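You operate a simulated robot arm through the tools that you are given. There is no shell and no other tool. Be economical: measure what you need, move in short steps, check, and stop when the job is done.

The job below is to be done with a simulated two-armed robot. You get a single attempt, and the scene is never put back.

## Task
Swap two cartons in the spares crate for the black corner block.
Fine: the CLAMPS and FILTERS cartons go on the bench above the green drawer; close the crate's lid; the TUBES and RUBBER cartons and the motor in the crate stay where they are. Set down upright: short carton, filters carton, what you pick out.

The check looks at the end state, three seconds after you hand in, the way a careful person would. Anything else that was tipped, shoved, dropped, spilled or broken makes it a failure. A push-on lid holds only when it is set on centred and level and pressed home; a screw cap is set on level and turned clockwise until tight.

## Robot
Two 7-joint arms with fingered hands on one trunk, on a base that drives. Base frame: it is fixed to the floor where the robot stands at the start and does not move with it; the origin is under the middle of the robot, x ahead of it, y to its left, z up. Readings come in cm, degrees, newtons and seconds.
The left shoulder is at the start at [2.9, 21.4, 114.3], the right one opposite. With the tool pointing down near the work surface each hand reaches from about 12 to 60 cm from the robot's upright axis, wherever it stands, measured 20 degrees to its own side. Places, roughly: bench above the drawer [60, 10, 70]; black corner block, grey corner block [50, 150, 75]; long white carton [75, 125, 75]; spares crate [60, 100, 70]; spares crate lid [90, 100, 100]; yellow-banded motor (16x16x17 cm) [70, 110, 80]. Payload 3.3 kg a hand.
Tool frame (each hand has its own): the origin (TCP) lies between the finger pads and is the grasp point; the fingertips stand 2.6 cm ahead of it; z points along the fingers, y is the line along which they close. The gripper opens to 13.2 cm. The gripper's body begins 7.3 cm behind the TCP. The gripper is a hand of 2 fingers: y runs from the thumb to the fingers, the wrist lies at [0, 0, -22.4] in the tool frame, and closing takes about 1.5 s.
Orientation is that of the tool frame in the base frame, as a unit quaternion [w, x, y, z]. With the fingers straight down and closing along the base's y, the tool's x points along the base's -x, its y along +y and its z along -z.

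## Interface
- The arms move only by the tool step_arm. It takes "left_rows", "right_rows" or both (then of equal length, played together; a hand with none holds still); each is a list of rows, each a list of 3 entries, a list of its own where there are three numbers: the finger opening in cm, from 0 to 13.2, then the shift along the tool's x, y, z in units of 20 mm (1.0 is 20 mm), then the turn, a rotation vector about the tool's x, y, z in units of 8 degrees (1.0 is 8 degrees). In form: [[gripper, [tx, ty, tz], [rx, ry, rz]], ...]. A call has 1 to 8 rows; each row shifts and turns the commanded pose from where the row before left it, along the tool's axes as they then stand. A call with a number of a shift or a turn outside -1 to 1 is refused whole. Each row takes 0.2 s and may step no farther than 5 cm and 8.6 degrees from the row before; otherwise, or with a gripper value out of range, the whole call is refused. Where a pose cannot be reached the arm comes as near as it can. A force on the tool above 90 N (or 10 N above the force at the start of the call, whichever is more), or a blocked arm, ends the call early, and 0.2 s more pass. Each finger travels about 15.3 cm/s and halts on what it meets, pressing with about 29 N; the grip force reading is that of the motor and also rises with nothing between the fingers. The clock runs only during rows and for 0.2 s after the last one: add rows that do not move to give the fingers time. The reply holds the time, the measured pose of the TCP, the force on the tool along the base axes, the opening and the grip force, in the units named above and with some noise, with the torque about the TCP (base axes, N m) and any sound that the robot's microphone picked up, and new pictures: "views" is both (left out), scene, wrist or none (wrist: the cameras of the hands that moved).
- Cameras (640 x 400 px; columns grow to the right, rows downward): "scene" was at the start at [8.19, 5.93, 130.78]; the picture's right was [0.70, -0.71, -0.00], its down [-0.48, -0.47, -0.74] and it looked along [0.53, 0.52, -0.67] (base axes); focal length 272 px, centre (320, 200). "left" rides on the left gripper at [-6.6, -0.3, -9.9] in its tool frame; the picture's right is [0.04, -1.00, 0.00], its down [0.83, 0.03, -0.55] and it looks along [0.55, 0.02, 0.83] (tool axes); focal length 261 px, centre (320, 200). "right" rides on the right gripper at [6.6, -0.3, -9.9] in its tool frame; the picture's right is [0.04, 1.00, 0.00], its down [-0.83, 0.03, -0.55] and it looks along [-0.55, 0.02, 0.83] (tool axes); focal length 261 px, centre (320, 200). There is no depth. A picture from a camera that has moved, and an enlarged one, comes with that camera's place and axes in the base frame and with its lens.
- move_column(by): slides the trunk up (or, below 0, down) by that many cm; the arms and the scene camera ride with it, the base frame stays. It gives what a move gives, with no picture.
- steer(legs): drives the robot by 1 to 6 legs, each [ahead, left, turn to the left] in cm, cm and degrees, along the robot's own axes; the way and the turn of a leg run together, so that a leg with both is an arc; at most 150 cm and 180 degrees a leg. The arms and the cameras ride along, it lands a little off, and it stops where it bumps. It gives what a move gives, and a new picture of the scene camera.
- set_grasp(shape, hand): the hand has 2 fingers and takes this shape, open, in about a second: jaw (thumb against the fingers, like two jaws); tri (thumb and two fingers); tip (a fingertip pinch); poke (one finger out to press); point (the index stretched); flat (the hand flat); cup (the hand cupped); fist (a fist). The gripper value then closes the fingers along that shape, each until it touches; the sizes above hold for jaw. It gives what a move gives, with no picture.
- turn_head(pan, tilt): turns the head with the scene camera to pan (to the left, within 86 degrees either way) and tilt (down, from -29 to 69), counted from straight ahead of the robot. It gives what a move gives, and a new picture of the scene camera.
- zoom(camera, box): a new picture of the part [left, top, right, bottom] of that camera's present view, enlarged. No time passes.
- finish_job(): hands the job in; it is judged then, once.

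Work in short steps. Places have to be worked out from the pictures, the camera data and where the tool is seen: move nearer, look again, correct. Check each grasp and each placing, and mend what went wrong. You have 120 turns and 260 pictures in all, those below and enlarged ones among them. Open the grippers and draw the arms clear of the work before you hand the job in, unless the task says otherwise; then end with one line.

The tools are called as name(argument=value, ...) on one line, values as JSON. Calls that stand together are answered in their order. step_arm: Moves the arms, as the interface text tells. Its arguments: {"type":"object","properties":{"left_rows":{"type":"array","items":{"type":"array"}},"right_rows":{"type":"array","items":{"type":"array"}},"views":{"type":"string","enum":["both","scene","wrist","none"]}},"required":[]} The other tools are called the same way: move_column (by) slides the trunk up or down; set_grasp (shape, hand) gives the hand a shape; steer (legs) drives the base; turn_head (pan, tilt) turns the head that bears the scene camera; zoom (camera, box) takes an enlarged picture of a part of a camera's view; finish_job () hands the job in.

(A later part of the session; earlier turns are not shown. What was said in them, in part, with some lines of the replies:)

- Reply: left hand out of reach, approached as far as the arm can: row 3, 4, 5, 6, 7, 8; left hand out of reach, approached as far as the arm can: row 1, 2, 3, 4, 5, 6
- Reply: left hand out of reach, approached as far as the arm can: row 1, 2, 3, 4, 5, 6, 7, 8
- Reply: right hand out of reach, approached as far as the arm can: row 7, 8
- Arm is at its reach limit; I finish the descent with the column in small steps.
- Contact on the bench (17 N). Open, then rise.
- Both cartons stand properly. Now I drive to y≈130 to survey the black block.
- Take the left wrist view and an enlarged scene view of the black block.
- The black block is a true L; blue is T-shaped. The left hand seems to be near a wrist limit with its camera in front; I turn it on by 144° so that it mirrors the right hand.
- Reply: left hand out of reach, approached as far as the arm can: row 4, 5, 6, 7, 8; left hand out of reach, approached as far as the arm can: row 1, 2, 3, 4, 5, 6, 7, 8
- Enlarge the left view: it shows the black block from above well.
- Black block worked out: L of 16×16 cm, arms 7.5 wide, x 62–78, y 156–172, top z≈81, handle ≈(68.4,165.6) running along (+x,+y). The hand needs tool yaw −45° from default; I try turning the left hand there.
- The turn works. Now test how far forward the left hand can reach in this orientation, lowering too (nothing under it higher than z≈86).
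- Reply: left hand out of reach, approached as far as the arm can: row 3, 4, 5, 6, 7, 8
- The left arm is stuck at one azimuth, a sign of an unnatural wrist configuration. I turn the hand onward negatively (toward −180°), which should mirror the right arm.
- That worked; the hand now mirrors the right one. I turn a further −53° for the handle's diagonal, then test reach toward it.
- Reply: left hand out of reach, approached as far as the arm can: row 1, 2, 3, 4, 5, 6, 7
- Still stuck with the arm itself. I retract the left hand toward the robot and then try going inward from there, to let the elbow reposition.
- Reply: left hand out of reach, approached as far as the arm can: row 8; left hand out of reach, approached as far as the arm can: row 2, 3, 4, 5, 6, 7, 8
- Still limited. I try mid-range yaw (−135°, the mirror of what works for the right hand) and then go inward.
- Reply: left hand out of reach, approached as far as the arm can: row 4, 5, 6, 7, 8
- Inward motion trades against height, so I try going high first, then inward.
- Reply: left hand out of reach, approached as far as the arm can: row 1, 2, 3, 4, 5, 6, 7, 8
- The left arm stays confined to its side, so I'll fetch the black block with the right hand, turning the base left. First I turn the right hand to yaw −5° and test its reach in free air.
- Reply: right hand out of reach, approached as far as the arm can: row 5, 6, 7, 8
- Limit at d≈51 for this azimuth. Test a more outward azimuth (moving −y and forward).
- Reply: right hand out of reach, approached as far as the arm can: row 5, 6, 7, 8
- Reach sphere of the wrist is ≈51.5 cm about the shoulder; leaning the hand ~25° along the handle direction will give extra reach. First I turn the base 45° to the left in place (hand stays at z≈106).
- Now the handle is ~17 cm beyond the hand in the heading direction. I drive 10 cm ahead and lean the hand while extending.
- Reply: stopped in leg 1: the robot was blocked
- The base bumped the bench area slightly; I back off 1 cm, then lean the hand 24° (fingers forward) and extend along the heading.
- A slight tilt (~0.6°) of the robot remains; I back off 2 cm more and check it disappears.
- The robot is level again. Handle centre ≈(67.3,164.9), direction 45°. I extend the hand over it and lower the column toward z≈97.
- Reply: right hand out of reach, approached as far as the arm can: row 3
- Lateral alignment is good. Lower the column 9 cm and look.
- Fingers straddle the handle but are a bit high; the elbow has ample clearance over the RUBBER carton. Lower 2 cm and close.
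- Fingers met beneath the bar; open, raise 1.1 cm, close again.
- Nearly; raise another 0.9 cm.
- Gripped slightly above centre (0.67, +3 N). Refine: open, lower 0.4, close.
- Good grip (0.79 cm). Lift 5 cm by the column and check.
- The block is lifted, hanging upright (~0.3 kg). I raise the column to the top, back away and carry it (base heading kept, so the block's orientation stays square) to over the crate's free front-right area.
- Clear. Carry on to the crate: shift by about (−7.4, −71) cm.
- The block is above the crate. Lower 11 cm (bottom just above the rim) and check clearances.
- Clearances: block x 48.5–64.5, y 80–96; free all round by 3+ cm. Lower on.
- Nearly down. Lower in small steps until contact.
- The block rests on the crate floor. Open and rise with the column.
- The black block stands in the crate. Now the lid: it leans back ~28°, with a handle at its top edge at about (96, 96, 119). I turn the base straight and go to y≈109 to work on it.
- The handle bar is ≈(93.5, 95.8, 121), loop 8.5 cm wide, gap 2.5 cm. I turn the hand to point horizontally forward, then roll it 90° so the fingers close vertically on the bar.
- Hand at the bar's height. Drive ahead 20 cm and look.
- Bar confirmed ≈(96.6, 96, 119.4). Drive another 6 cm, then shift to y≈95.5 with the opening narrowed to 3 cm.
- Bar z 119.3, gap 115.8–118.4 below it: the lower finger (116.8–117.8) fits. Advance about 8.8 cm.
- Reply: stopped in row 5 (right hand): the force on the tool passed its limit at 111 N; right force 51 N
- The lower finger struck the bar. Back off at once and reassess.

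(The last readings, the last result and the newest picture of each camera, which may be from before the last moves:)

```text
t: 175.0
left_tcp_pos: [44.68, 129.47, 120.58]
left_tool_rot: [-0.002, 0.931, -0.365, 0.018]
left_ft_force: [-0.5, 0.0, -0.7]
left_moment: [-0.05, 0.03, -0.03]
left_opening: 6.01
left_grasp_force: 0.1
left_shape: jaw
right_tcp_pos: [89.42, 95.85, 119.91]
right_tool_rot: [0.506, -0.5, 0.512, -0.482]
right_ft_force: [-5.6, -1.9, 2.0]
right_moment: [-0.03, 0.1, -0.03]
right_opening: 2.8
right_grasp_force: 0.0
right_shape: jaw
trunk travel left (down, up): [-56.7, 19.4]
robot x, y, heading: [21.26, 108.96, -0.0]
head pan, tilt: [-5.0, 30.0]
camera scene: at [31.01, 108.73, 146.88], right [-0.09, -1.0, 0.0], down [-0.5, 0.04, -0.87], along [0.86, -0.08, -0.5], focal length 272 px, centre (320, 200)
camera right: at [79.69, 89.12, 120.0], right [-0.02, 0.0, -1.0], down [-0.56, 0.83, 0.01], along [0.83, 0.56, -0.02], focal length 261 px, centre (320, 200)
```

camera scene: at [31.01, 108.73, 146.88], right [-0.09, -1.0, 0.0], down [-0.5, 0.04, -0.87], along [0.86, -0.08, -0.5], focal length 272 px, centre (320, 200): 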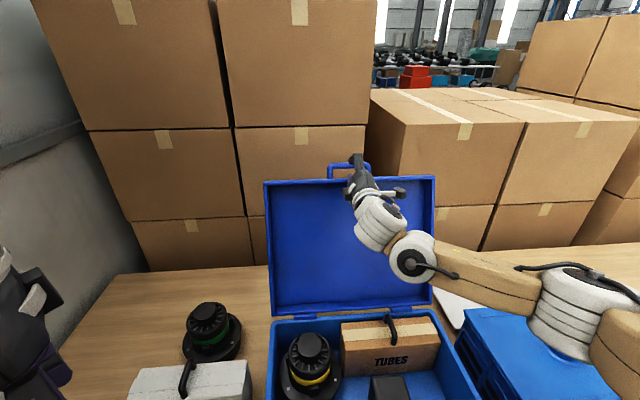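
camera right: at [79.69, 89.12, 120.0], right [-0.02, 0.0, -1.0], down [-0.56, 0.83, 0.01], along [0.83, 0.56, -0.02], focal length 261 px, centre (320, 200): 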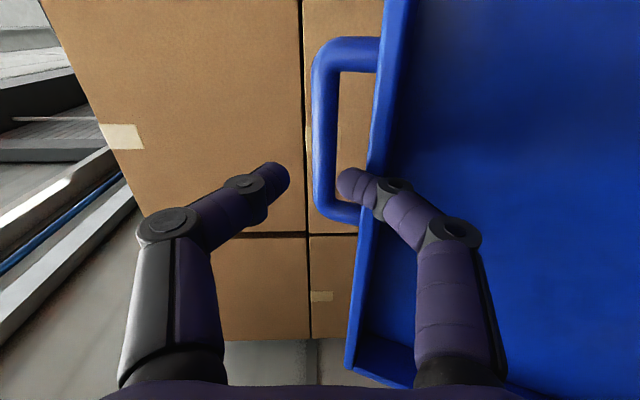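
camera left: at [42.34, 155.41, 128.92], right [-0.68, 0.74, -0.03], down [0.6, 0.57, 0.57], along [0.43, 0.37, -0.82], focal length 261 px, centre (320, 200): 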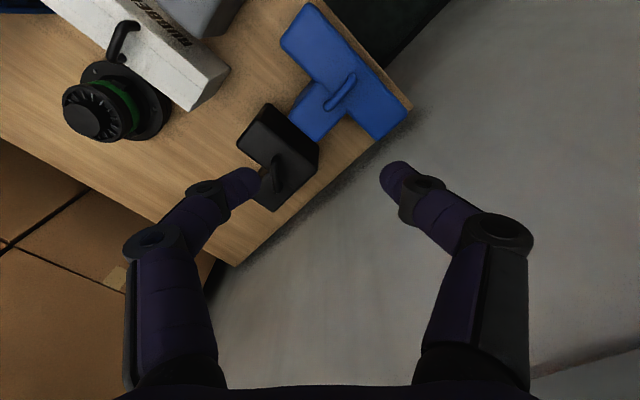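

Lid and crate are unmoved. The loop gap is too tight for a finger; instead I'll pinch the lid's right side wall with fingers closing along y, where the lid can pivot freely in the grip. Back off, roll the hand back 90°.

steer(legs=[[-8, 0, 0]])

step_arm(right_rows=[[5, [0, 0, 0], [0, 0, 1]], [5, [0, 0, 0], [0, 0, 1]], [5, [0, 0, 0], [0, 0, 1]], [5, [0, 0, 0], [0, 0, 1]], [5, [0, 0, 0], [0, 0, 1]], [5, [0, 0, 0], [0, 0, 1]], [5, [0, 0, 0], [0, 0, 1]], [5, [0, 0, 0], [0, 0, 1]]], views="none")

step_arm(right_rows=[[5, [0, 0, 0], [0, 0, 1]], [5, [0, 0, 0], [0, 0, 1]], [5, [0, 0, 0], [0, 0, 1]], [5, [0, 0, 0], [0, 0, 0.25]]], views="none")

step_arm(right_rows=[[5, [0.55, -1, 0], [0, 0, 0]], [5, [0.55, -1, 0], [0, 0, 0]], [5, [0.55, -1, 0], [0, 0, 0]], [5, [0.55, -1, 0], [0, 0, 0]], [5, [0.55, -1, 0], [0, 0, 0]], [5, [0.55, -1, 0], [0, 0, 0]], [5, [0.55, -1, 0], [0, 0, 0]], [5, [0.55, -1, 0], [0, 0, 0]]], views="both")

```text
t: 176.1
left_tcp_pos: [36.59, 129.38, 120.62]
left_tool_rot: [-0.002, 0.931, -0.364, 0.017]
left_ft_force: [0.8, 0.0, 0.2]
left_moment: [0.01, -0.05, 0.06]
left_opening: 6.05
left_grasp_force: 0.0
left_shape: jaw
right_tcp_pos: [81.4, 95.87, 120.05]
right_tool_rot: [0.509, -0.497, 0.512, -0.481]
right_ft_force: [-0.8, 0.7, 0.1]
right_moment: [0.01, -0.01, -0.01]
right_opening: 2.99
right_grasp_force: 0.1
right_shape: jaw
trunk travel left (down, up): [-56.7, 19.4]
robot x, y, heading: [12.91, 109.36, 0.1]
head pan, tilt: [-5.0, 30.0]
camera scene: at [22.86, 108.73, 146.91], right [-0.09, -1.0, 0.0], down [-0.5, 0.04, -0.87], along [0.86, -0.08, -0.5], focal length 272 px, centre (320, 200)
```

scene: 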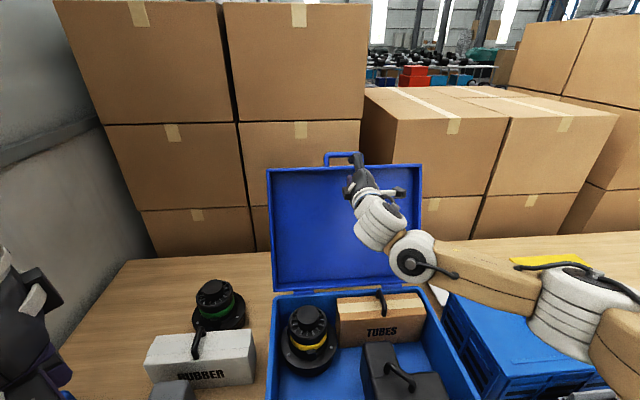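

```text
t: 177.9
left_tcp_pos: [36.78, 129.52, 120.59]
left_tool_rot: [-0.002, 0.931, -0.365, 0.017]
left_ft_force: [0.1, 0.2, 0.1]
left_moment: [0.0, 0.01, -0.01]
left_opening: 6.03
left_grasp_force: 0.1
left_shape: jaw
right_tcp_pos: [81.48, 95.83, 120.02]
right_tool_rot: [0.686, -0.15, 0.698, -0.137]
right_ft_force: [-0.2, 0.9, 0.4]
right_moment: [-0.01, -0.02, 0.02]
right_opening: 4.99
right_grasp_force: 0.2
right_shape: jaw
trunk travel left (down, up): [-56.7, 19.4]
robot x, y, heading: [12.69, 109.38, 0.1]
head pan, tilt: [-5.0, 30.0]
```

```text
t: 178.9
left_tcp_pos: [36.81, 129.4, 120.6]
left_tool_rot: [-0.002, 0.931, -0.364, 0.017]
left_ft_force: [0.9, 0.6, -0.1]
left_moment: [0.02, 0.01, -0.02]
left_opening: 6.03
left_grasp_force: 0.1
left_shape: jaw
right_tcp_pos: [81.61, 95.94, 120.06]
right_tool_rot: [0.699, 0.01, 0.715, 0.021]
right_ft_force: [0.3, 0.0, -0.3]
right_moment: [0.0, 0.0, 0.01]
right_opening: 5.0
right_grasp_force: 0.0
right_shape: jaw
trunk travel left (down, up): [-56.7, 19.4]
robot x, y, heading: [12.9, 109.41, 0.0]
head pan, tilt: [-5.0, 30.0]
```

```text
t: 180.7
left_tcp_pos: [36.71, 129.47, 120.6]
left_tool_rot: [-0.001, 0.931, -0.365, 0.017]
left_ft_force: [-0.4, 0.2, 0.1]
left_moment: [0.01, -0.01, 0.0]
left_opening: 6.04
left_grasp_force: 0.0
left_shape: jaw
right_tcp_pos: [81.66, 80.24, 110.61]
right_tool_rot: [0.699, 0.009, 0.714, 0.02]
right_ft_force: [-0.4, 0.3, 0.4]
right_moment: [0.02, 0.02, -0.01]
right_opening: 4.98
right_grasp_force: 0.1
right_shape: jaw
trunk travel left (down, up): [-56.7, 19.4]
robot x, y, heading: [12.96, 109.61, 0.1]
head pan, tilt: [-5.0, 30.0]
camera scene: at [23.05, 108.68, 146.89], right [-0.09, -1.0, 0.0], down [-0.5, 0.04, -0.87], along [0.86, -0.08, -0.5], focal length 272 px, centre (320, 200)
camera right: at [71.52, 79.99, 104.08], right [-0.01, 1.0, 0.0], down [-0.53, -0.01, 0.84], along [0.84, 0.01, 0.53], focal length 261 px, centre (320, 200)
```

scene: 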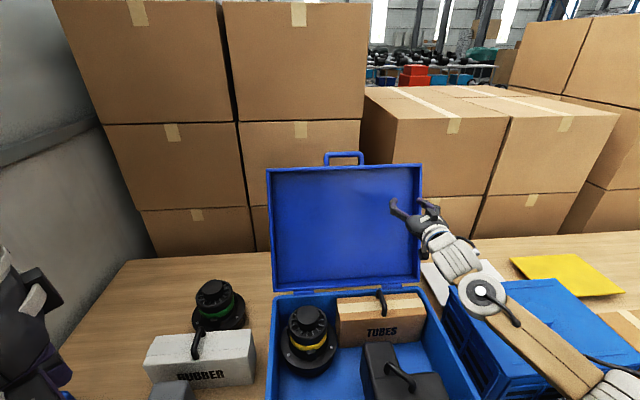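
right: 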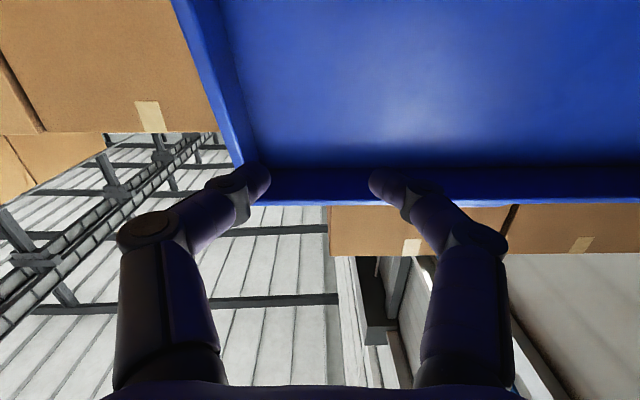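

The lid's right wall is at y≈74.6 (≈2 cm thick). Align the hand's y to it, then drive ahead 5.5 cm to bring the fingers around it.

step_arm(right_rows=[[5, [0, -0.93, 0], [0, 0, 0]], [5, [0, -0.93, 0], [0, 0, 0]], [5, [0, -0.93, 0], [0, 0, 0]], [5, [0, 0, 0], [0, 0, 0]]], views="wrist")

steer(legs=[[5, 0, 0]])

zoom(camera="right", box=[0, 0, 640, 400])

```text
t: 181.7
left_tcp_pos: [36.65, 129.59, 120.61]
left_tool_rot: [0.0, 0.931, -0.365, 0.017]
left_ft_force: [-0.1, -0.8, -0.1]
left_moment: [0.03, -0.03, -0.03]
left_opening: 6.0
left_grasp_force: 0.1
left_shape: jaw
right_tcp_pos: [81.4, 74.7, 110.18]
right_tool_rot: [0.699, 0.011, 0.715, 0.019]
right_ft_force: [0.4, 0.4, 0.8]
right_moment: [-0.01, 0.01, 0.01]
right_opening: 5.0
right_grasp_force: 0.1
right_shape: jaw
trunk travel left (down, up): [-56.7, 19.4]
robot x, y, heading: [12.59, 109.42, 0.1]
head pan, tilt: [-5.0, 30.0]
camera right: at [71.5, 74.46, 103.85], right [-0.01, 1.0, 0.0], down [-0.53, -0.01, 0.84], along [0.84, 0.01, 0.54], focal length 261 px, centre (320, 200)
```

right: 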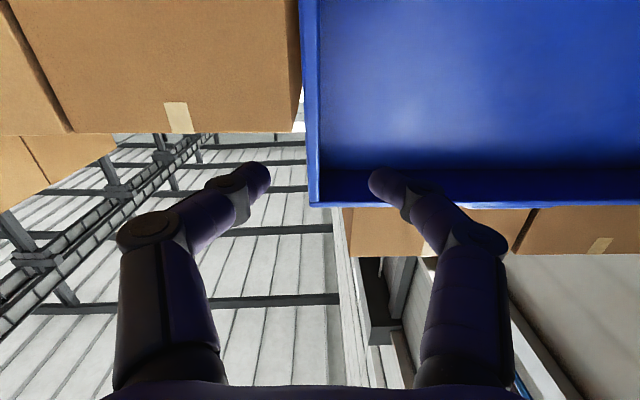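

```text
t: 182.6
left_tcp_pos: [41.91, 129.52, 120.5]
left_tool_rot: [-0.002, 0.931, -0.365, 0.016]
left_ft_force: [-0.2, 0.2, 0.0]
left_moment: [-0.01, 0.04, 0.01]
left_opening: 6.03
left_grasp_force: 0.1
left_shape: jaw
right_tcp_pos: [86.69, 74.68, 110.21]
right_tool_rot: [0.699, 0.009, 0.715, 0.02]
right_ft_force: [0.2, 0.1, 0.1]
right_moment: [0.02, -0.04, -0.02]
right_opening: 4.97
right_grasp_force: 0.1
right_shape: jaw
trunk travel left (down, up): [-56.7, 19.4]
robot x, y, heading: [18.3, 109.21, 0.2]
head pan, tilt: [-5.0, 30.0]
camera scene: at [28.37, 108.73, 146.86], right [-0.09, -1.0, 0.0], down [-0.5, 0.04, -0.86], along [0.86, -0.08, -0.5], focal length 272 px, centre (320, 200)
```

scene: 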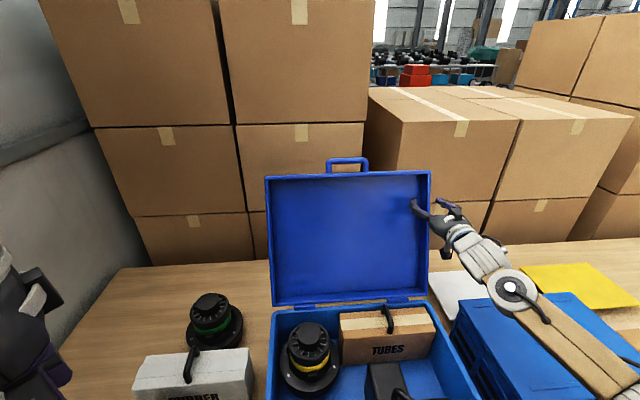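

```text
1.00 times, centred on (320, 200) of right (not enlarged: the box is as wide or as high as the picture)
camera zoom: at [76.72, 74.49, 103.71], right [-0.01, 1.0, 0.0], down [-0.53, -0.01, 0.85], along [0.85, 0.01, 0.53], focal length 261 px, centre (320, 200)
```

zoom: 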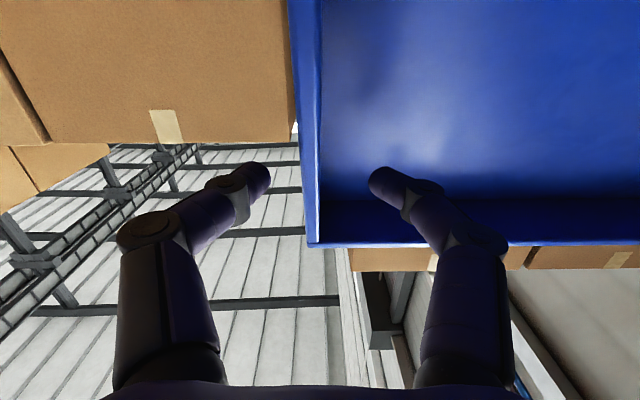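

Lip at x≈88.2 at this height. Advance 2.2 cm with the arm, shift y −0.5, and close on the wall.

step_arm(right_rows=[[5, [0, -0.25, 0.55], [0, 0, 0]], [5, [0, 0, 0.55], [0, 0, 0]], [4, [0, 0, 0], [0, 0, 0]], [2, [0, 0, 0], [0, 0, 0]], [0, [0, 0, 0], [0, 0, 0]], [0, [0, 0, 0], [0, 0, 0]], [0, [0, 0, 0], [0, 0, 0]]], views="both")

```text
t: 184.2
left_tcp_pos: [41.78, 129.42, 120.52]
left_tool_rot: [-0.002, 0.931, -0.365, 0.017]
left_ft_force: [0.3, -0.4, 0.2]
left_moment: [-0.02, -0.02, 0.03]
left_opening: 6.01
left_grasp_force: 0.0
left_shape: jaw
right_tcp_pos: [88.77, 74.11, 110.32]
right_tool_rot: [0.699, 0.01, 0.715, 0.02]
right_ft_force: [1.9, -0.5, -0.1]
right_moment: [-0.02, 0.04, -0.03]
right_opening: 0.39
right_grasp_force: 28.6
right_shape: jaw
trunk travel left (down, up): [-56.7, 19.4]
robot x, y, heading: [17.55, 109.31, 0.3]
head pan, tilt: [-5.0, 30.0]
camera scene: at [28.1, 108.72, 146.89], right [-0.09, -1.0, 0.0], down [-0.5, 0.04, -0.87], along [0.86, -0.08, -0.5], focal length 272 px, centre (320, 200)
camera right: at [78.75, 74.03, 103.78], right [-0.01, 1.0, 0.0], down [-0.53, -0.01, 0.84], along [0.84, 0.01, 0.54], focal length 261 px, centre (320, 200)
```

scene: 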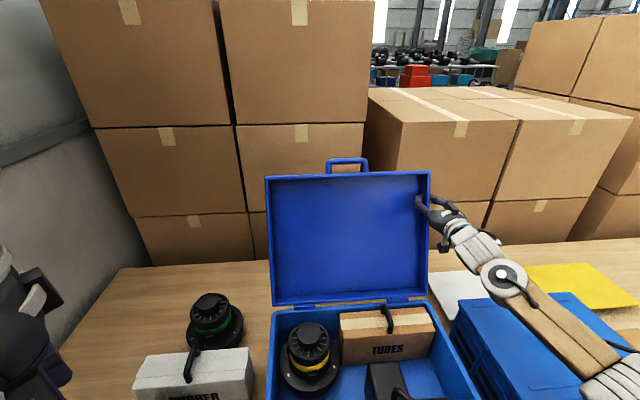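
right: 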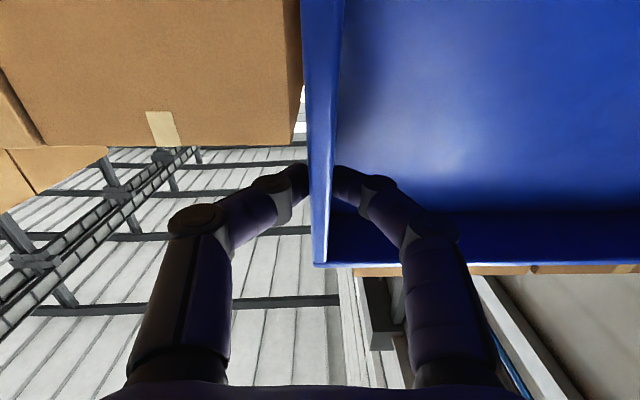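

The wall is gripped. Pull along the hinge arc (centre ≈(78.5, 85), r≈27): first four 4° steps, checking force.

step_arm(right_rows=[[0, [-0.33, 0, -0.9], [0, 0, 0]], [0, [-0.27, 0, -0.92], [0, 0, 0]], [0, [-0.2, 0, -0.93], [0, 0, 0]], [0, [-0.13, 0, -0.94], [0, 0, 0]]], views="both")

```text
t: 185.2
left_tcp_pos: [41.54, 129.64, 120.53]
left_tool_rot: [-0.002, 0.931, -0.365, 0.017]
left_ft_force: [0.2, 0.4, 0.0]
left_moment: [-0.02, 0.05, 0.05]
left_opening: 6.04
left_grasp_force: 0.1
left_shape: jaw
right_tcp_pos: [81.25, 74.21, 112.52]
right_tool_rot: [0.701, 0.009, 0.713, 0.02]
right_ft_force: [3.2, 4.2, 10.9]
right_moment: [-0.05, -0.4, 0.11]
right_opening: 0.35
right_grasp_force: 29.1
right_shape: jaw
trunk travel left (down, up): [-56.7, 19.4]
robot x, y, heading: [17.89, 109.34, -0.0]
head pan, tilt: [-5.0, 30.0]
camera scene: at [27.95, 108.87, 146.91], right [-0.09, -1.0, 0.0], down [-0.5, 0.04, -0.87], along [0.86, -0.08, -0.5], focal length 272 px, centre (320, 200)
camera right: at [71.3, 73.97, 106.03], right [-0.02, 1.0, 0.0], down [-0.54, -0.01, 0.84], along [0.84, 0.01, 0.54], focal length 261 px, centre (320, 200)
```

scene: 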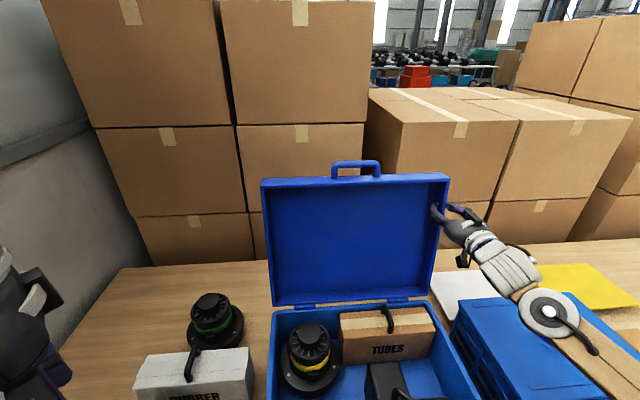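
right: 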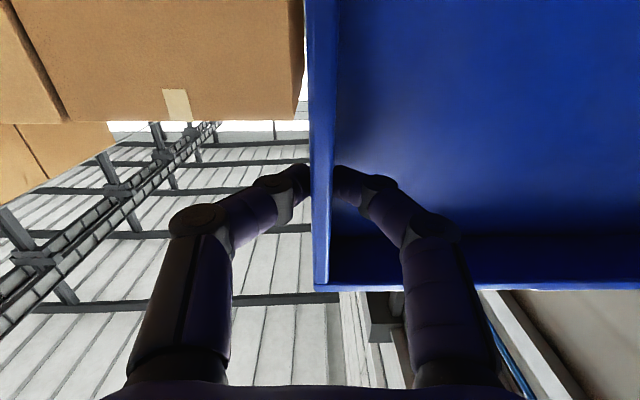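

The lid follows. Continue past vertical (slightly higher path).

step_arm(right_rows=[[0, [-0.2, 0, -0.95], [0, 0, 0]], [0, [-0.08, 0, -0.95], [0, 0, 0]], [0, [0, 0, -0.95], [0, 0, 0]], [0, [0.05, 0, -0.94], [0, 0, 0]], [0, [0.12, 0, -0.94], [0, 0, 0]], [0, [0.2, 0, -0.92], [0, 0, 0]]], views="both")

```text
t: 186.6
left_tcp_pos: [41.64, 129.52, 120.48]
left_tool_rot: [-0.002, 0.931, -0.365, 0.018]
left_ft_force: [0.1, -0.3, 0.1]
left_moment: [-0.01, 0.0, 0.03]
left_opening: 6.04
left_grasp_force: 0.0
left_shape: jaw
right_tcp_pos: [70.05, 74.01, 112.24]
right_tool_rot: [0.698, 0.009, 0.715, 0.02]
right_ft_force: [-0.2, 9.3, -1.4]
right_moment: [-0.03, -0.22, 0.16]
right_opening: 0.37
right_grasp_force: 29.0
right_shape: jaw
trunk travel left (down, up): [-56.7, 19.4]
robot x, y, heading: [18.02, 109.31, -0.4]
head pan, tilt: [-5.0, 30.0]
camera scene: at [28.01, 108.88, 146.89], right [-0.09, -1.0, 0.0], down [-0.5, 0.04, -0.87], along [0.86, -0.08, -0.5], focal length 272 px, centre (320, 200)
camera right: at [60.0, 73.84, 105.8], right [-0.02, 1.0, 0.0], down [-0.53, -0.01, 0.85], along [0.85, 0.01, 0.53], focal length 261 px, centre (320, 200)
```

scene: 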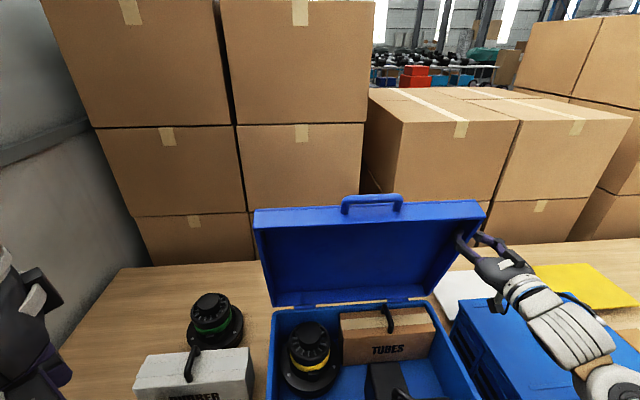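
right: 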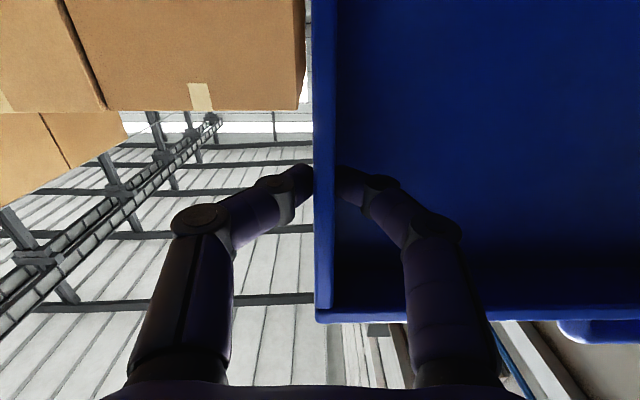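

Lid is past vertical, leaning forward. Continue along the arc with the hand supporting it.

step_arm(right_rows=[[0, [0.33, 0.15, -0.94], [0, 0, 0]], [0, [0.39, 0, -0.91], [0, 0, 0]], [0, [0.46, 0, -0.89], [0, 0, 0]], [0, [0.52, 0, -0.85], [0, 0, 0]], [0, [0.57, 0, -0.81], [0, 0, 0]]], views="both")

```text
t: 187.8
left_tcp_pos: [41.51, 129.53, 120.54]
left_tool_rot: [-0.002, 0.931, -0.364, 0.019]
left_ft_force: [0.7, -1.0, 0.4]
left_moment: [0.0, -0.01, 0.01]
left_opening: 6.03
left_grasp_force: 0.1
left_shape: jaw
right_tcp_pos: [60.82, 74.07, 108.2]
right_tool_rot: [0.701, 0.01, 0.713, 0.021]
right_ft_force: [-10.5, -3.6, 14.3]
right_moment: [-0.02, -0.46, -0.05]
right_opening: 0.38
right_grasp_force: 28.8
right_shape: jaw
trunk travel left (down, up): [-56.7, 19.4]
robot x, y, heading: [17.5, 109.8, -0.2]
head pan, tilt: [-5.0, 30.0]
camera scene: at [27.69, 108.72, 146.93], right [-0.09, -1.0, 0.0], down [-0.5, 0.04, -0.87], along [0.86, -0.08, -0.5], focal length 272 px, centre (320, 200)
camera right: at [50.89, 73.97, 101.66], right [-0.01, 1.0, 0.0], down [-0.54, -0.01, 0.84], along [0.84, 0.01, 0.54], focal length 261 px, centre (320, 200)
```

scene: 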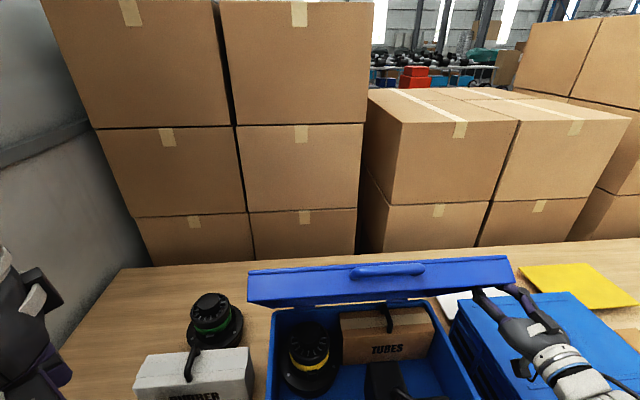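
right: 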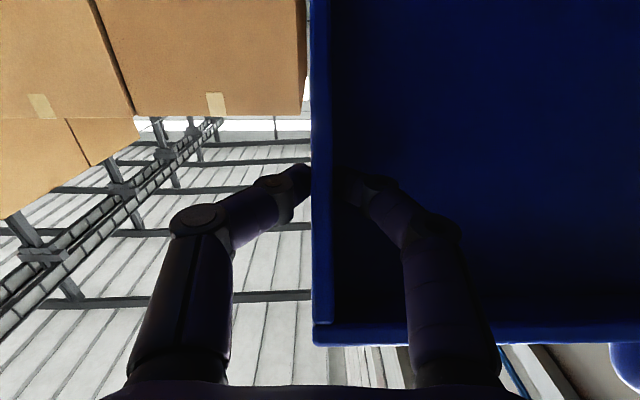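

Lid at about 45°. I pitch the fingers up 24° (wrist low, so the hand will clear the lid's front edge) and continue the arc.

step_arm(right_rows=[[0, [0, 0, 0], [0, -1, 0]], [0, [0, 0, 0], [0, -1, 0]], [0, [0, 0, 0], [0, -1, 0]], [0, [0.24, 0, -0.93], [0, 0, 0]], [0, [0.32, 0, -0.94], [0, 0, 0]]], views="both")

```text
t: 189.0
left_tcp_pos: [41.81, 129.42, 120.5]
left_tool_rot: [-0.002, 0.931, -0.365, 0.016]
left_ft_force: [1.3, 0.7, 0.0]
left_moment: [0.02, 0.02, 0.03]
left_opening: 6.02
left_grasp_force: 0.0
left_shape: jaw
right_tcp_pos: [58.1, 74.18, 105.45]
right_tool_rot: [0.832, 0.014, 0.554, 0.017]
right_ft_force: [-1.9, -4.7, -0.8]
right_moment: [-0.02, 0.02, -0.09]
right_opening: 0.4
right_grasp_force: 28.8
right_shape: jaw
trunk travel left (down, up): [-56.7, 19.4]
robot x, y, heading: [18.08, 109.41, 0.3]
head pan, tilt: [-5.0, 30.0]
camera scene: at [28.02, 108.64, 146.89], right [-0.09, -1.0, 0.0], down [-0.5, 0.04, -0.87], along [0.86, -0.08, -0.5], focal length 272 px, centre (320, 200)
camera right: at [51.55, 74.23, 95.46], right [0.0, 1.0, 0.0], down [-0.83, 0.0, 0.55], along [0.55, 0.0, 0.83], focal length 261 px, centre (320, 200)
```

scene: 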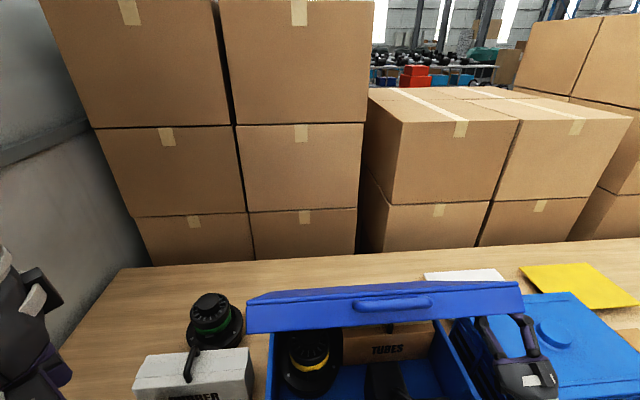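
right: 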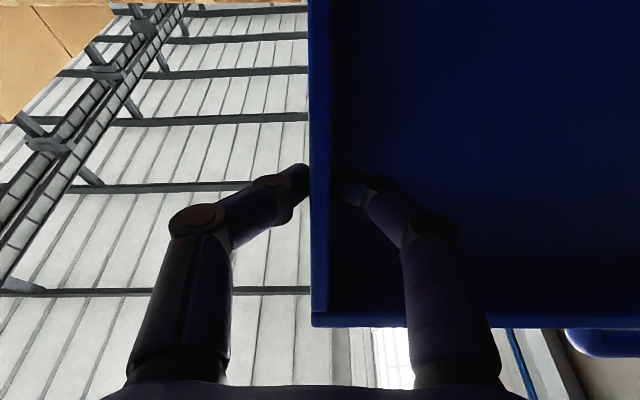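

Good, low forces. Tilt the head down for a better view and continue four steps of the arc.

turn_head(pan=-20, tilt=50)

step_arm(right_rows=[[0, [0.417, 0.1, -0.93], [0, 0, 0]], [0, [0.477, 0, -0.89], [0, 0, 0]], [0, [0.537, 0, -0.854], [0, 0, 0]], [0, [0.597, 0, -0.814], [0, 0, 0]]], views="both")

```text
t: 189.8
left_tcp_pos: [41.71, 129.46, 120.6]
left_tool_rot: [-0.002, 0.931, -0.364, 0.017]
left_ft_force: [0.1, 0.0, -0.4]
left_moment: [-0.02, 0.0, 0.01]
left_opening: 6.02
left_grasp_force: 0.1
left_shape: jaw
right_tcp_pos: [58.26, 74.22, 105.44]
right_tool_rot: [0.833, 0.014, 0.553, 0.017]
right_ft_force: [-1.2, -3.3, -2.6]
right_moment: [-0.01, 0.07, -0.05]
right_opening: 0.39
right_grasp_force: 28.9
right_shape: jaw
trunk travel left (down, up): [-56.7, 19.4]
robot x, y, heading: [17.83, 109.43, -0.1]
head pan, tilt: [-20.0, 50.0]
camera scene: at [26.28, 106.8, 143.94], right [-0.34, -0.94, 0.0], down [-0.72, 0.26, -0.64], along [0.6, -0.22, -0.77], focal length 272 px, centre (320, 200)
```

scene: 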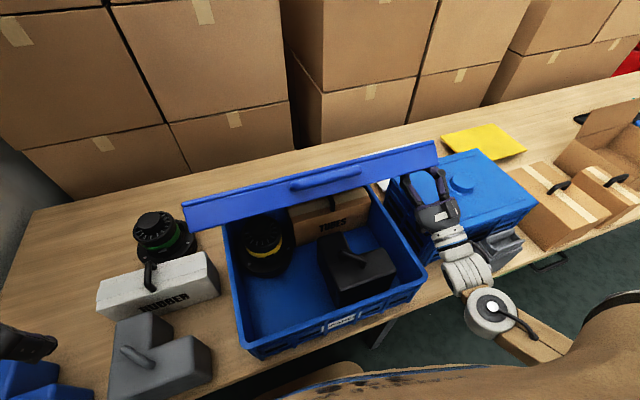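

```text
t: 190.8
left_tcp_pos: [41.31, 129.41, 120.76]
left_tool_rot: [-0.004, 0.931, -0.365, 0.019]
left_ft_force: [0.0, 1.2, 0.0]
left_moment: [0.02, 0.0, -0.03]
left_opening: 5.99
left_grasp_force: 0.0
left_shape: jaw
right_tcp_pos: [52.86, 74.41, 99.26]
right_tool_rot: [0.835, 0.014, 0.55, 0.016]
right_ft_force: [-25.9, -13.6, 14.2]
right_moment: [0.01, -0.57, -0.36]
right_opening: 0.47
right_grasp_force: 29.4
right_shape: jaw
trunk travel left (down, up): [-56.7, 19.4]
robot x, y, heading: [18.03, 109.53, 0.1]
head pan, tilt: [-20.0, 50.0]
camera scene: at [25.74, 106.73, 143.98], right [-0.34, -0.94, 0.0], down [-0.72, 0.26, -0.65], along [0.61, -0.22, -0.76], focal length 272 px, centre (320, 200)
camera right: at [46.39, 74.51, 89.25], right [0.01, 1.0, 0.0], down [-0.84, 0.0, 0.55], along [0.55, -0.01, 0.84], focal length 261 px, centre (320, 200)
```

scene: 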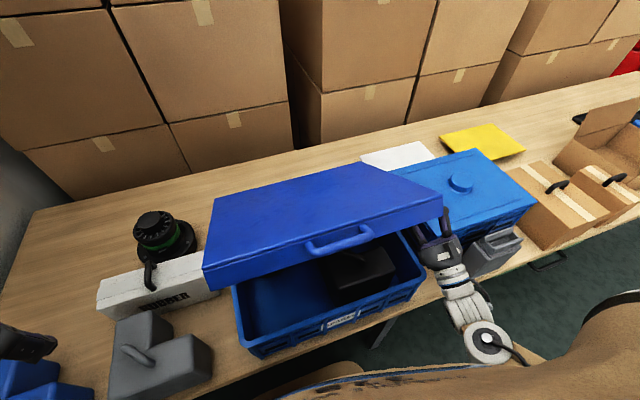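
right: 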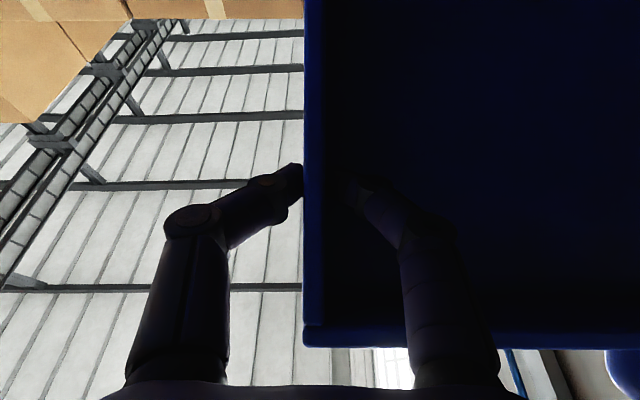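

The lid is ~29° from closed. The under-hand camera is nearing the rim, so I relieve the push, then open the fingers a little so the lid settles onto the inner finger.

step_arm(right_rows=[[0, [0.1, 0, 0.25], [0, 0, 0]], [1, [0, 0, 0], [0, 0, 0]], [2, [0, 0, 0], [0, 0, 0]], [3, [0, 0, 0], [0, 0, 0]], [3, [0, 0, 0], [0, 0, 0]]], views="both")

```text
t: 192.0
left_tcp_pos: [41.71, 129.6, 120.48]
left_tool_rot: [-0.002, 0.931, -0.365, 0.017]
left_ft_force: [-0.7, -0.7, 0.5]
left_moment: [0.0, -0.02, 0.01]
left_opening: 6.03
left_grasp_force: 0.1
left_shape: jaw
right_tcp_pos: [53.77, 74.67, 99.07]
right_tool_rot: [0.832, 0.014, 0.554, 0.018]
right_ft_force: [-1.2, 1.2, -4.1]
right_moment: [-0.08, 0.09, 0.02]
right_opening: 2.97
right_grasp_force: 0.1
right_shape: jaw
trunk travel left (down, up): [-56.7, 19.4]
robot x, y, heading: [17.79, 109.62, -0.3]
head pan, tilt: [-20.0, 50.0]
camera scene: at [26.27, 106.88, 143.93], right [-0.34, -0.94, 0.0], down [-0.72, 0.26, -0.64], along [0.6, -0.22, -0.77], focal length 272 px, centre (320, 200)
camera right: at [47.28, 74.74, 89.08], right [0.0, 1.0, 0.0], down [-0.83, 0.0, 0.56], along [0.56, 0.0, 0.83], focal length 261 px, centre (320, 200)
```

scene: 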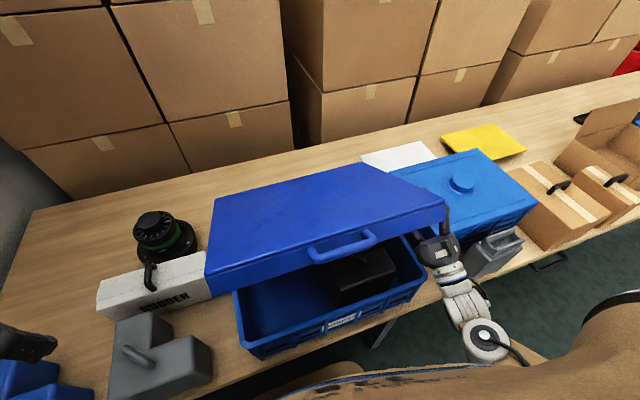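
right: 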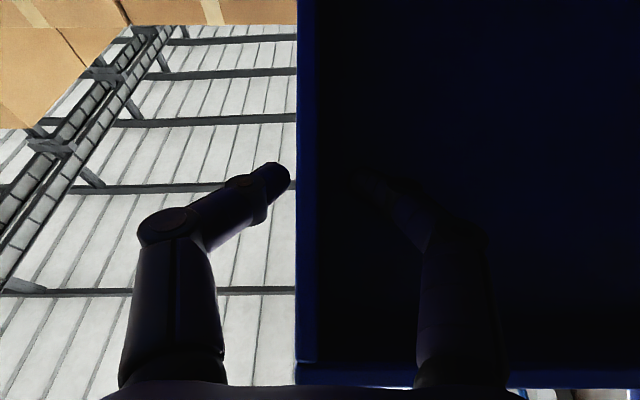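

The lid rests on the hand (−4 N). I drive back 7.5 cm so the hand (and its camera) clears the front rim while still under the lid's front edge.

steer(legs=[[-7.5, 0, 0]])

zoom(camera="right", box=[0, 0, 640, 400])

```text
t: 193.1
left_tcp_pos: [34.15, 129.47, 120.53]
left_tool_rot: [-0.002, 0.931, -0.366, 0.016]
left_ft_force: [0.6, 0.1, 0.2]
left_moment: [0.0, 0.0, 0.01]
left_opening: 6.06
left_grasp_force: 0.0
left_shape: jaw
right_tcp_pos: [46.39, 74.7, 99.05]
right_tool_rot: [0.832, 0.013, 0.555, 0.018]
right_ft_force: [6.5, -0.4, -6.4]
right_moment: [-0.18, 0.12, -0.2]
right_opening: 2.9
right_grasp_force: 0.0
right_shape: jaw
trunk travel left (down, up): [-56.7, 19.4]
robot x, y, heading: [10.11, 109.69, 0.0]
head pan, tilt: [-20.0, 50.0]
camera scene: at [18.78, 106.83, 143.93], right [-0.34, -0.94, 0.0], down [-0.72, 0.26, -0.64], along [0.6, -0.22, -0.77], focal length 272 px, centre (320, 200)
```

scene: 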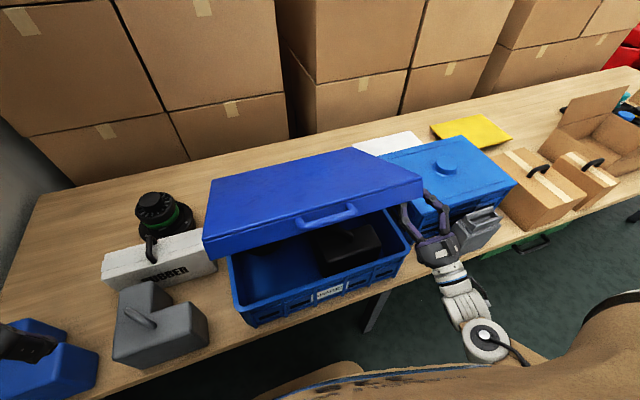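

```text
1.00 times, centred on (320, 200) of right (not enlarged: the box is as wide or as high as the picture)
camera zoom: at [39.79, 74.68, 89.07], right [0.0, 1.0, 0.0], down [-0.83, 0.0, 0.56], along [0.56, 0.0, 0.83], focal length 261 px, centre (320, 200)
```

zoom: 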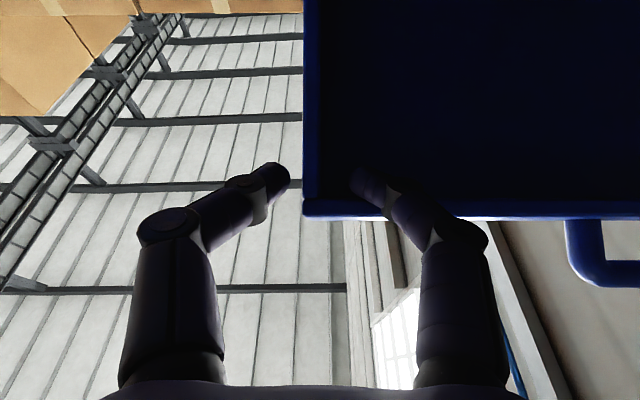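

The lid's front edge lies on the inner finger. Lower the column 8 cm with the lid resting on it.

move_column(by=-8)

step_arm(right_rows=[[3, [0, 0, 0], [0, 0, 0]]], views="both")

```text
t: 194.2
left_tcp_pos: [34.1, 129.54, 112.46]
left_tool_rot: [-0.002, 0.931, -0.365, 0.017]
left_ft_force: [0.4, 0.0, -0.8]
left_moment: [0.0, -0.02, 0.02]
left_opening: 6.02
left_grasp_force: 0.0
left_shape: jaw
right_tcp_pos: [46.42, 74.69, 91.14]
right_tool_rot: [0.832, 0.013, 0.554, 0.017]
right_ft_force: [0.8, -0.2, -3.0]
right_moment: [-0.15, -0.08, 0.01]
right_opening: 2.99
right_grasp_force: 0.0
right_shape: jaw
trunk travel left (down, up): [-48.7, 27.4]
robot x, y, heading: [10.51, 109.58, -0.1]
head pan, tilt: [-20.0, 50.0]
```

```text
t: 194.6
left_tcp_pos: [34.17, 129.54, 112.57]
left_tool_rot: [-0.001, 0.931, -0.364, 0.018]
left_ft_force: [0.5, 0.2, -0.6]
left_moment: [0.03, -0.01, 0.02]
left_opening: 6.01
left_grasp_force: 0.2
left_shape: jaw
right_tcp_pos: [46.32, 74.75, 91.15]
right_tool_rot: [0.832, 0.013, 0.554, 0.017]
right_ft_force: [0.1, -0.7, -2.7]
right_moment: [-0.14, -0.08, -0.01]
right_opening: 2.98
right_grasp_force: 0.0
right_shape: jaw
trunk travel left (down, up): [-48.7, 27.4]
robot x, y, heading: [10.56, 109.47, 0.1]
head pan, tilt: [-20.0, 50.0]
camera scene: at [19.25, 106.87, 135.92], right [-0.34, -0.94, 0.0], down [-0.72, 0.26, -0.64], along [0.6, -0.22, -0.77], focal length 272 px, centre (320, 200)
camera right: at [39.8, 74.71, 81.08], right [0.0, 1.0, 0.0], down [-0.83, 0.0, 0.56], along [0.56, 0.0, 0.83], focal length 261 px, centre (320, 200)
```

scene: 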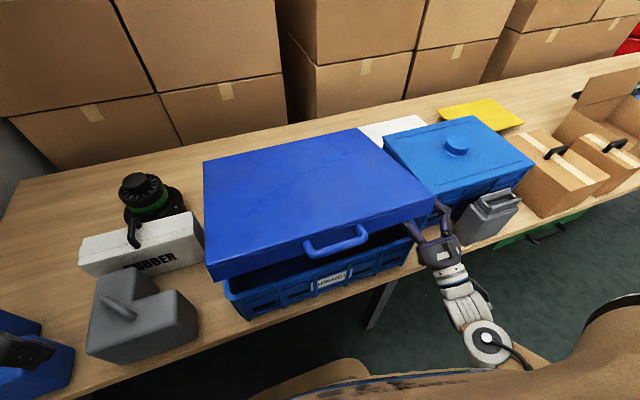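
right: 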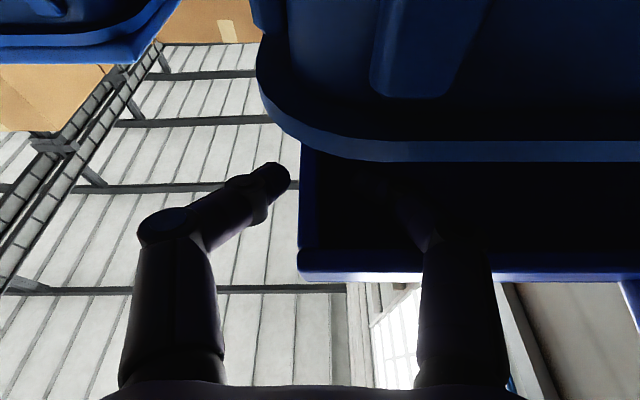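

Lid is nearly closed. Lower another 3 cm, then withdraw straight back.

move_column(by=-3)

steer(legs=[[-12, 0, 0]])

```text
t: 195.4
left_tcp_pos: [34.2, 129.41, 109.45]
left_tool_rot: [-0.002, 0.931, -0.365, 0.017]
left_ft_force: [-0.1, -0.6, -0.6]
left_moment: [0.01, -0.01, -0.02]
left_opening: 6.02
left_grasp_force: 0.1
left_shape: jaw
right_tcp_pos: [46.36, 74.72, 88.13]
right_tool_rot: [0.832, 0.013, 0.554, 0.018]
right_ft_force: [-1.8, -0.7, -3.3]
right_moment: [-0.15, -0.06, 0.0]
right_opening: 3.0
right_grasp_force: 0.1
right_shape: jaw
trunk travel left (down, up): [-45.7, 30.4]
robot x, y, heading: [10.03, 109.63, -0.0]
head pan, tilt: [-20.0, 50.0]
```

```text
t: 196.6
left_tcp_pos: [22.09, 129.55, 109.56]
left_tool_rot: [-0.002, 0.931, -0.364, 0.018]
left_ft_force: [0.7, -0.1, -0.7]
left_moment: [0.0, -0.03, -0.03]
left_opening: 6.02
left_grasp_force: 0.1
left_shape: jaw
right_tcp_pos: [34.26, 74.53, 88.06]
right_tool_rot: [0.833, 0.013, 0.553, 0.018]
right_ft_force: [-0.4, 0.3, -0.1]
right_moment: [-0.02, 0.04, -0.01]
right_opening: 2.97
right_grasp_force: 0.0
right_shape: jaw
trunk travel left (down, up): [-45.7, 30.4]
robot x, y, heading: [-1.62, 109.43, -0.1]
head pan, tilt: [-20.0, 50.0]
camera scene: at [7.34, 106.88, 132.92], right [-0.34, -0.94, 0.0], down [-0.72, 0.26, -0.64], along [0.6, -0.22, -0.77], focal length 272 px, centre (320, 200)
```

scene: 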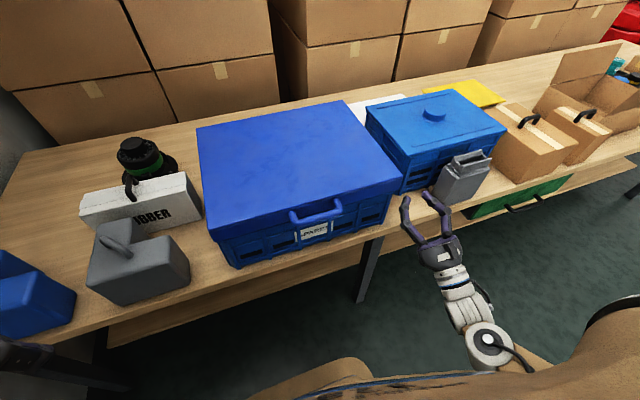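

The lid is down. I raise the column, centre the head and inspect that it sits fully closed.

move_column(by=12)

zoom(camera="scene", box=[180, 90, 420, 240])

turn_head(pan=-45, tilt=40)

```text
t: 198.1
left_tcp_pos: [22.27, 129.49, 121.54]
left_tool_rot: [-0.001, 0.931, -0.365, 0.017]
left_ft_force: [0.4, -0.5, -0.3]
left_moment: [-0.01, -0.02, 0.02]
left_opening: 6.04
left_grasp_force: 0.1
left_shape: jaw
right_tcp_pos: [34.41, 74.68, 100.08]
right_tool_rot: [0.832, 0.014, 0.554, 0.016]
right_ft_force: [-0.4, 0.7, 0.4]
right_moment: [0.01, 0.01, -0.01]
right_opening: 2.96
right_grasp_force: 0.1
right_shape: jaw
trunk travel left (down, up): [-57.7, 18.4]
robot x, y, heading: [-1.56, 109.37, -0.0]
head pan, tilt: [-20.0, 50.0]
```

```text
2.67 times, centred on (300, 165) of scene
camera zoom: at [6.77, 106.88, 144.93], right [-0.34, -0.94, 0.0], down [-0.72, 0.26, -0.64], along [0.6, -0.22, -0.77], focal length 725 px, centre (373, 293)
```

zoom: 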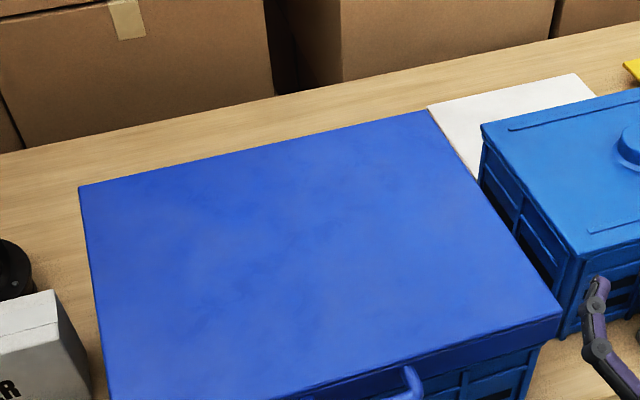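

```text
t: 199.0
left_tcp_pos: [22.29, 129.49, 121.59]
left_tool_rot: [-0.001, 0.931, -0.364, 0.018]
left_ft_force: [0.3, 0.2, -0.2]
left_moment: [0.04, 0.0, -0.01]
left_opening: 6.03
left_grasp_force: 0.2
left_shape: jaw
right_tcp_pos: [34.45, 74.75, 100.14]
right_tool_rot: [0.832, 0.013, 0.554, 0.018]
right_ft_force: [-0.6, -0.1, 0.7]
right_moment: [0.01, 0.01, -0.01]
right_opening: 2.98
right_grasp_force: 0.1
right_shape: jaw
trunk travel left (down, up): [-57.7, 18.4]
robot x, y, heading: [-1.53, 109.3, 0.1]
head pan, tilt: [-45.0, 40.0]
camera scene: at [5.54, 103.51, 146.35], right [-0.71, -0.71, 0.0], down [-0.45, 0.45, -0.77], along [0.54, -0.54, -0.64], focal length 272 px, centre (320, 200)
```

scene: 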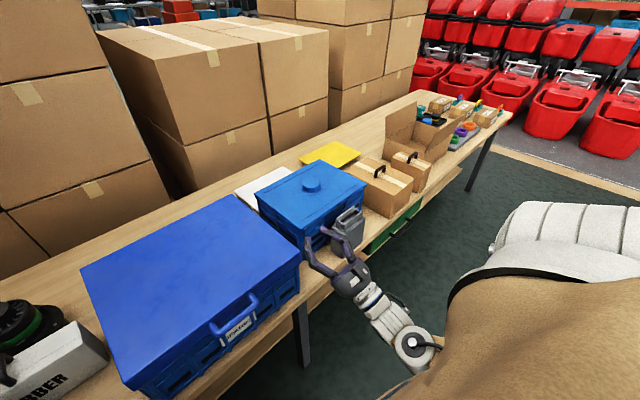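

Check the lid's seating along the front and right side, and the cartons by the drawer, enlarged.

zoom(camera="scene", box=[100, 220, 340, 370])

zoom(camera="scene", box=[300, 100, 492, 220])

```text
2.67 times, centred on (220, 295) of scene
camera zoom: at [5.54, 103.51, 146.35], right [-0.71, -0.71, 0.0], down [-0.45, 0.45, -0.77], along [0.54, -0.54, -0.64], focal length 725 px, centre (587, -53)
```

zoom: 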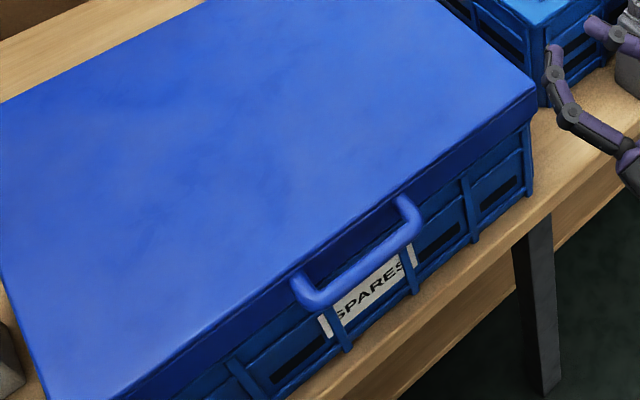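

```text
3.33 times, centred on (396, 160) of scene
camera zoom: at [5.54, 103.51, 146.35], right [-0.71, -0.71, 0.0], down [-0.45, 0.45, -0.77], along [0.54, -0.54, -0.64], focal length 906 px, centre (67, 333)
```

zoom: 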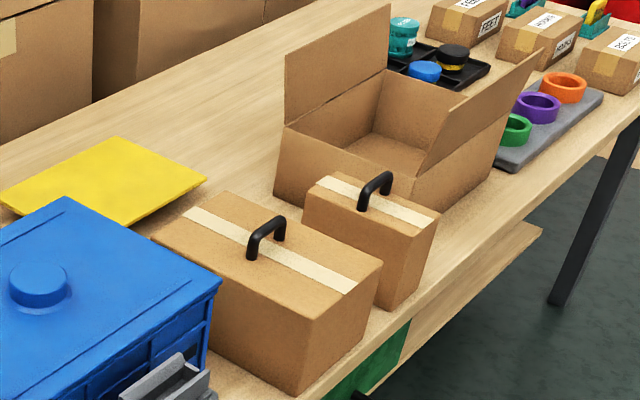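

The lid sits flush and both cartons stand upright above the green drawer. I open both grippers and back the robot away.

step_arm(left_rows=[[9, [0, 0, 0], [0, 0, 0]], [12, [0, 0, 0], [0, 0, 0]], [12, [0, 0, 0], [0, 0, 0]]], right_rows=[[6, [0, 0, 0], [0, 0, 0]], [9, [0, 0, 0], [0, 0, 0]], [9, [0, 0, 0], [0, 0, 0]]], views="none")

steer(legs=[[-8, 0, 0]])

turn_head(pan=5, tilt=40)

```text
t: 199.8
left_tcp_pos: [22.3, 129.41, 121.52]
left_tool_rot: [-0.001, 0.931, -0.365, 0.017]
left_ft_force: [-0.3, 0.6, -0.2]
left_moment: [0.01, -0.03, 0.0]
left_opening: 11.97
left_grasp_force: 0.1
left_shape: jaw
right_tcp_pos: [34.35, 74.62, 100.09]
right_tool_rot: [0.832, 0.014, 0.554, 0.017]
right_ft_force: [-0.2, -0.1, 0.2]
right_moment: [0.0, -0.03, 0.0]
right_opening: 8.97
right_grasp_force: 0.0
right_shape: jaw
trunk travel left (down, up): [-57.7, 18.4]
robot x, y, heading: [-1.39, 109.19, -0.1]
head pan, tilt: [-45.0, 40.0]
```

```text
t: 200.9
left_tcp_pos: [14.13, 129.44, 121.61]
left_tool_rot: [-0.003, 0.931, -0.365, 0.017]
left_ft_force: [-0.5, 0.4, 0.1]
left_moment: [0.01, -0.04, -0.04]
left_opening: 11.97
left_grasp_force: 0.0
left_shape: jaw
right_tcp_pos: [26.2, 74.68, 100.09]
right_tool_rot: [0.832, 0.014, 0.554, 0.017]
right_ft_force: [0.6, 0.2, -1.3]
right_moment: [-0.03, -0.01, 0.01]
right_opening: 8.96
right_grasp_force: 0.0
right_shape: jaw
trunk travel left (down, up): [-57.7, 18.4]
robot x, y, heading: [-9.76, 109.33, 0.0]
head pan, tilt: [-45.0, 40.0]
camera scene: at [-2.65, 103.51, 146.37], right [-0.71, -0.71, 0.0], down [-0.45, 0.45, -0.77], along [0.54, -0.54, -0.64], focal length 272 px, centre (320, 200)
```

scene: 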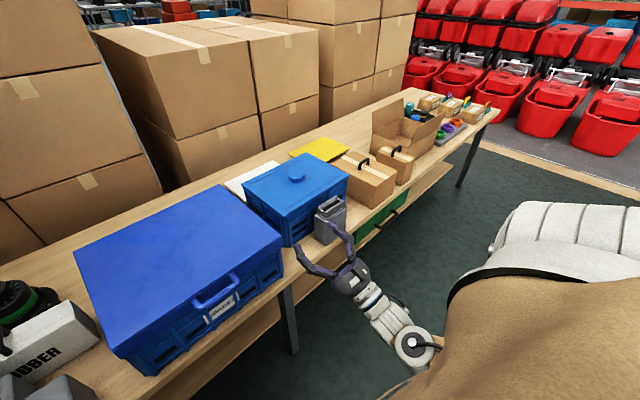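

```text
t: 202.0
left_tcp_pos: [14.22, 129.48, 121.59]
left_tool_rot: [-0.002, 0.931, -0.365, 0.018]
left_ft_force: [-0.4, -0.4, 0.5]
left_moment: [-0.03, -0.03, 0.01]
left_opening: 11.99
left_grasp_force: 0.0
left_shape: jaw
right_tcp_pos: [26.35, 74.68, 100.08]
right_tool_rot: [0.832, 0.014, 0.554, 0.017]
right_ft_force: [0.0, 0.6, -0.1]
right_moment: [0.02, 0.0, -0.01]
right_opening: 8.97
right_grasp_force: 0.0
right_shape: jaw
trunk travel left (down, up): [-57.7, 18.4]
robot x, y, heading: [-9.72, 109.14, -0.2]
head pan, tilt: [5.0, 40.0]
camera scene: at [0.0, 110.25, 146.36], right [0.09, -1.0, 0.0], down [-0.64, -0.06, -0.77], along [0.76, 0.07, -0.64], focal length 272 px, centre (320, 200)
```

scene: 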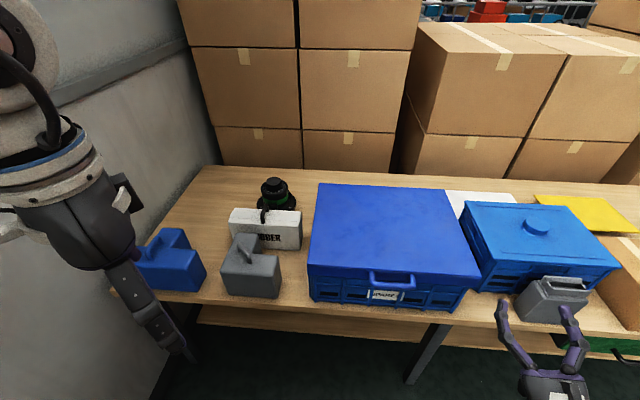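

Everything else stands where it was, the lid is closed, and the arms are clear and open. I hand in.

finish_job()

```text
The job is handed in.
```

The CLAMPS and FILTERS cartons stand upright on the bench above the green drawer. The black corner block stands upright in the spares crate with its lid closed. RUBBER, TUBES and the motor were not moved.
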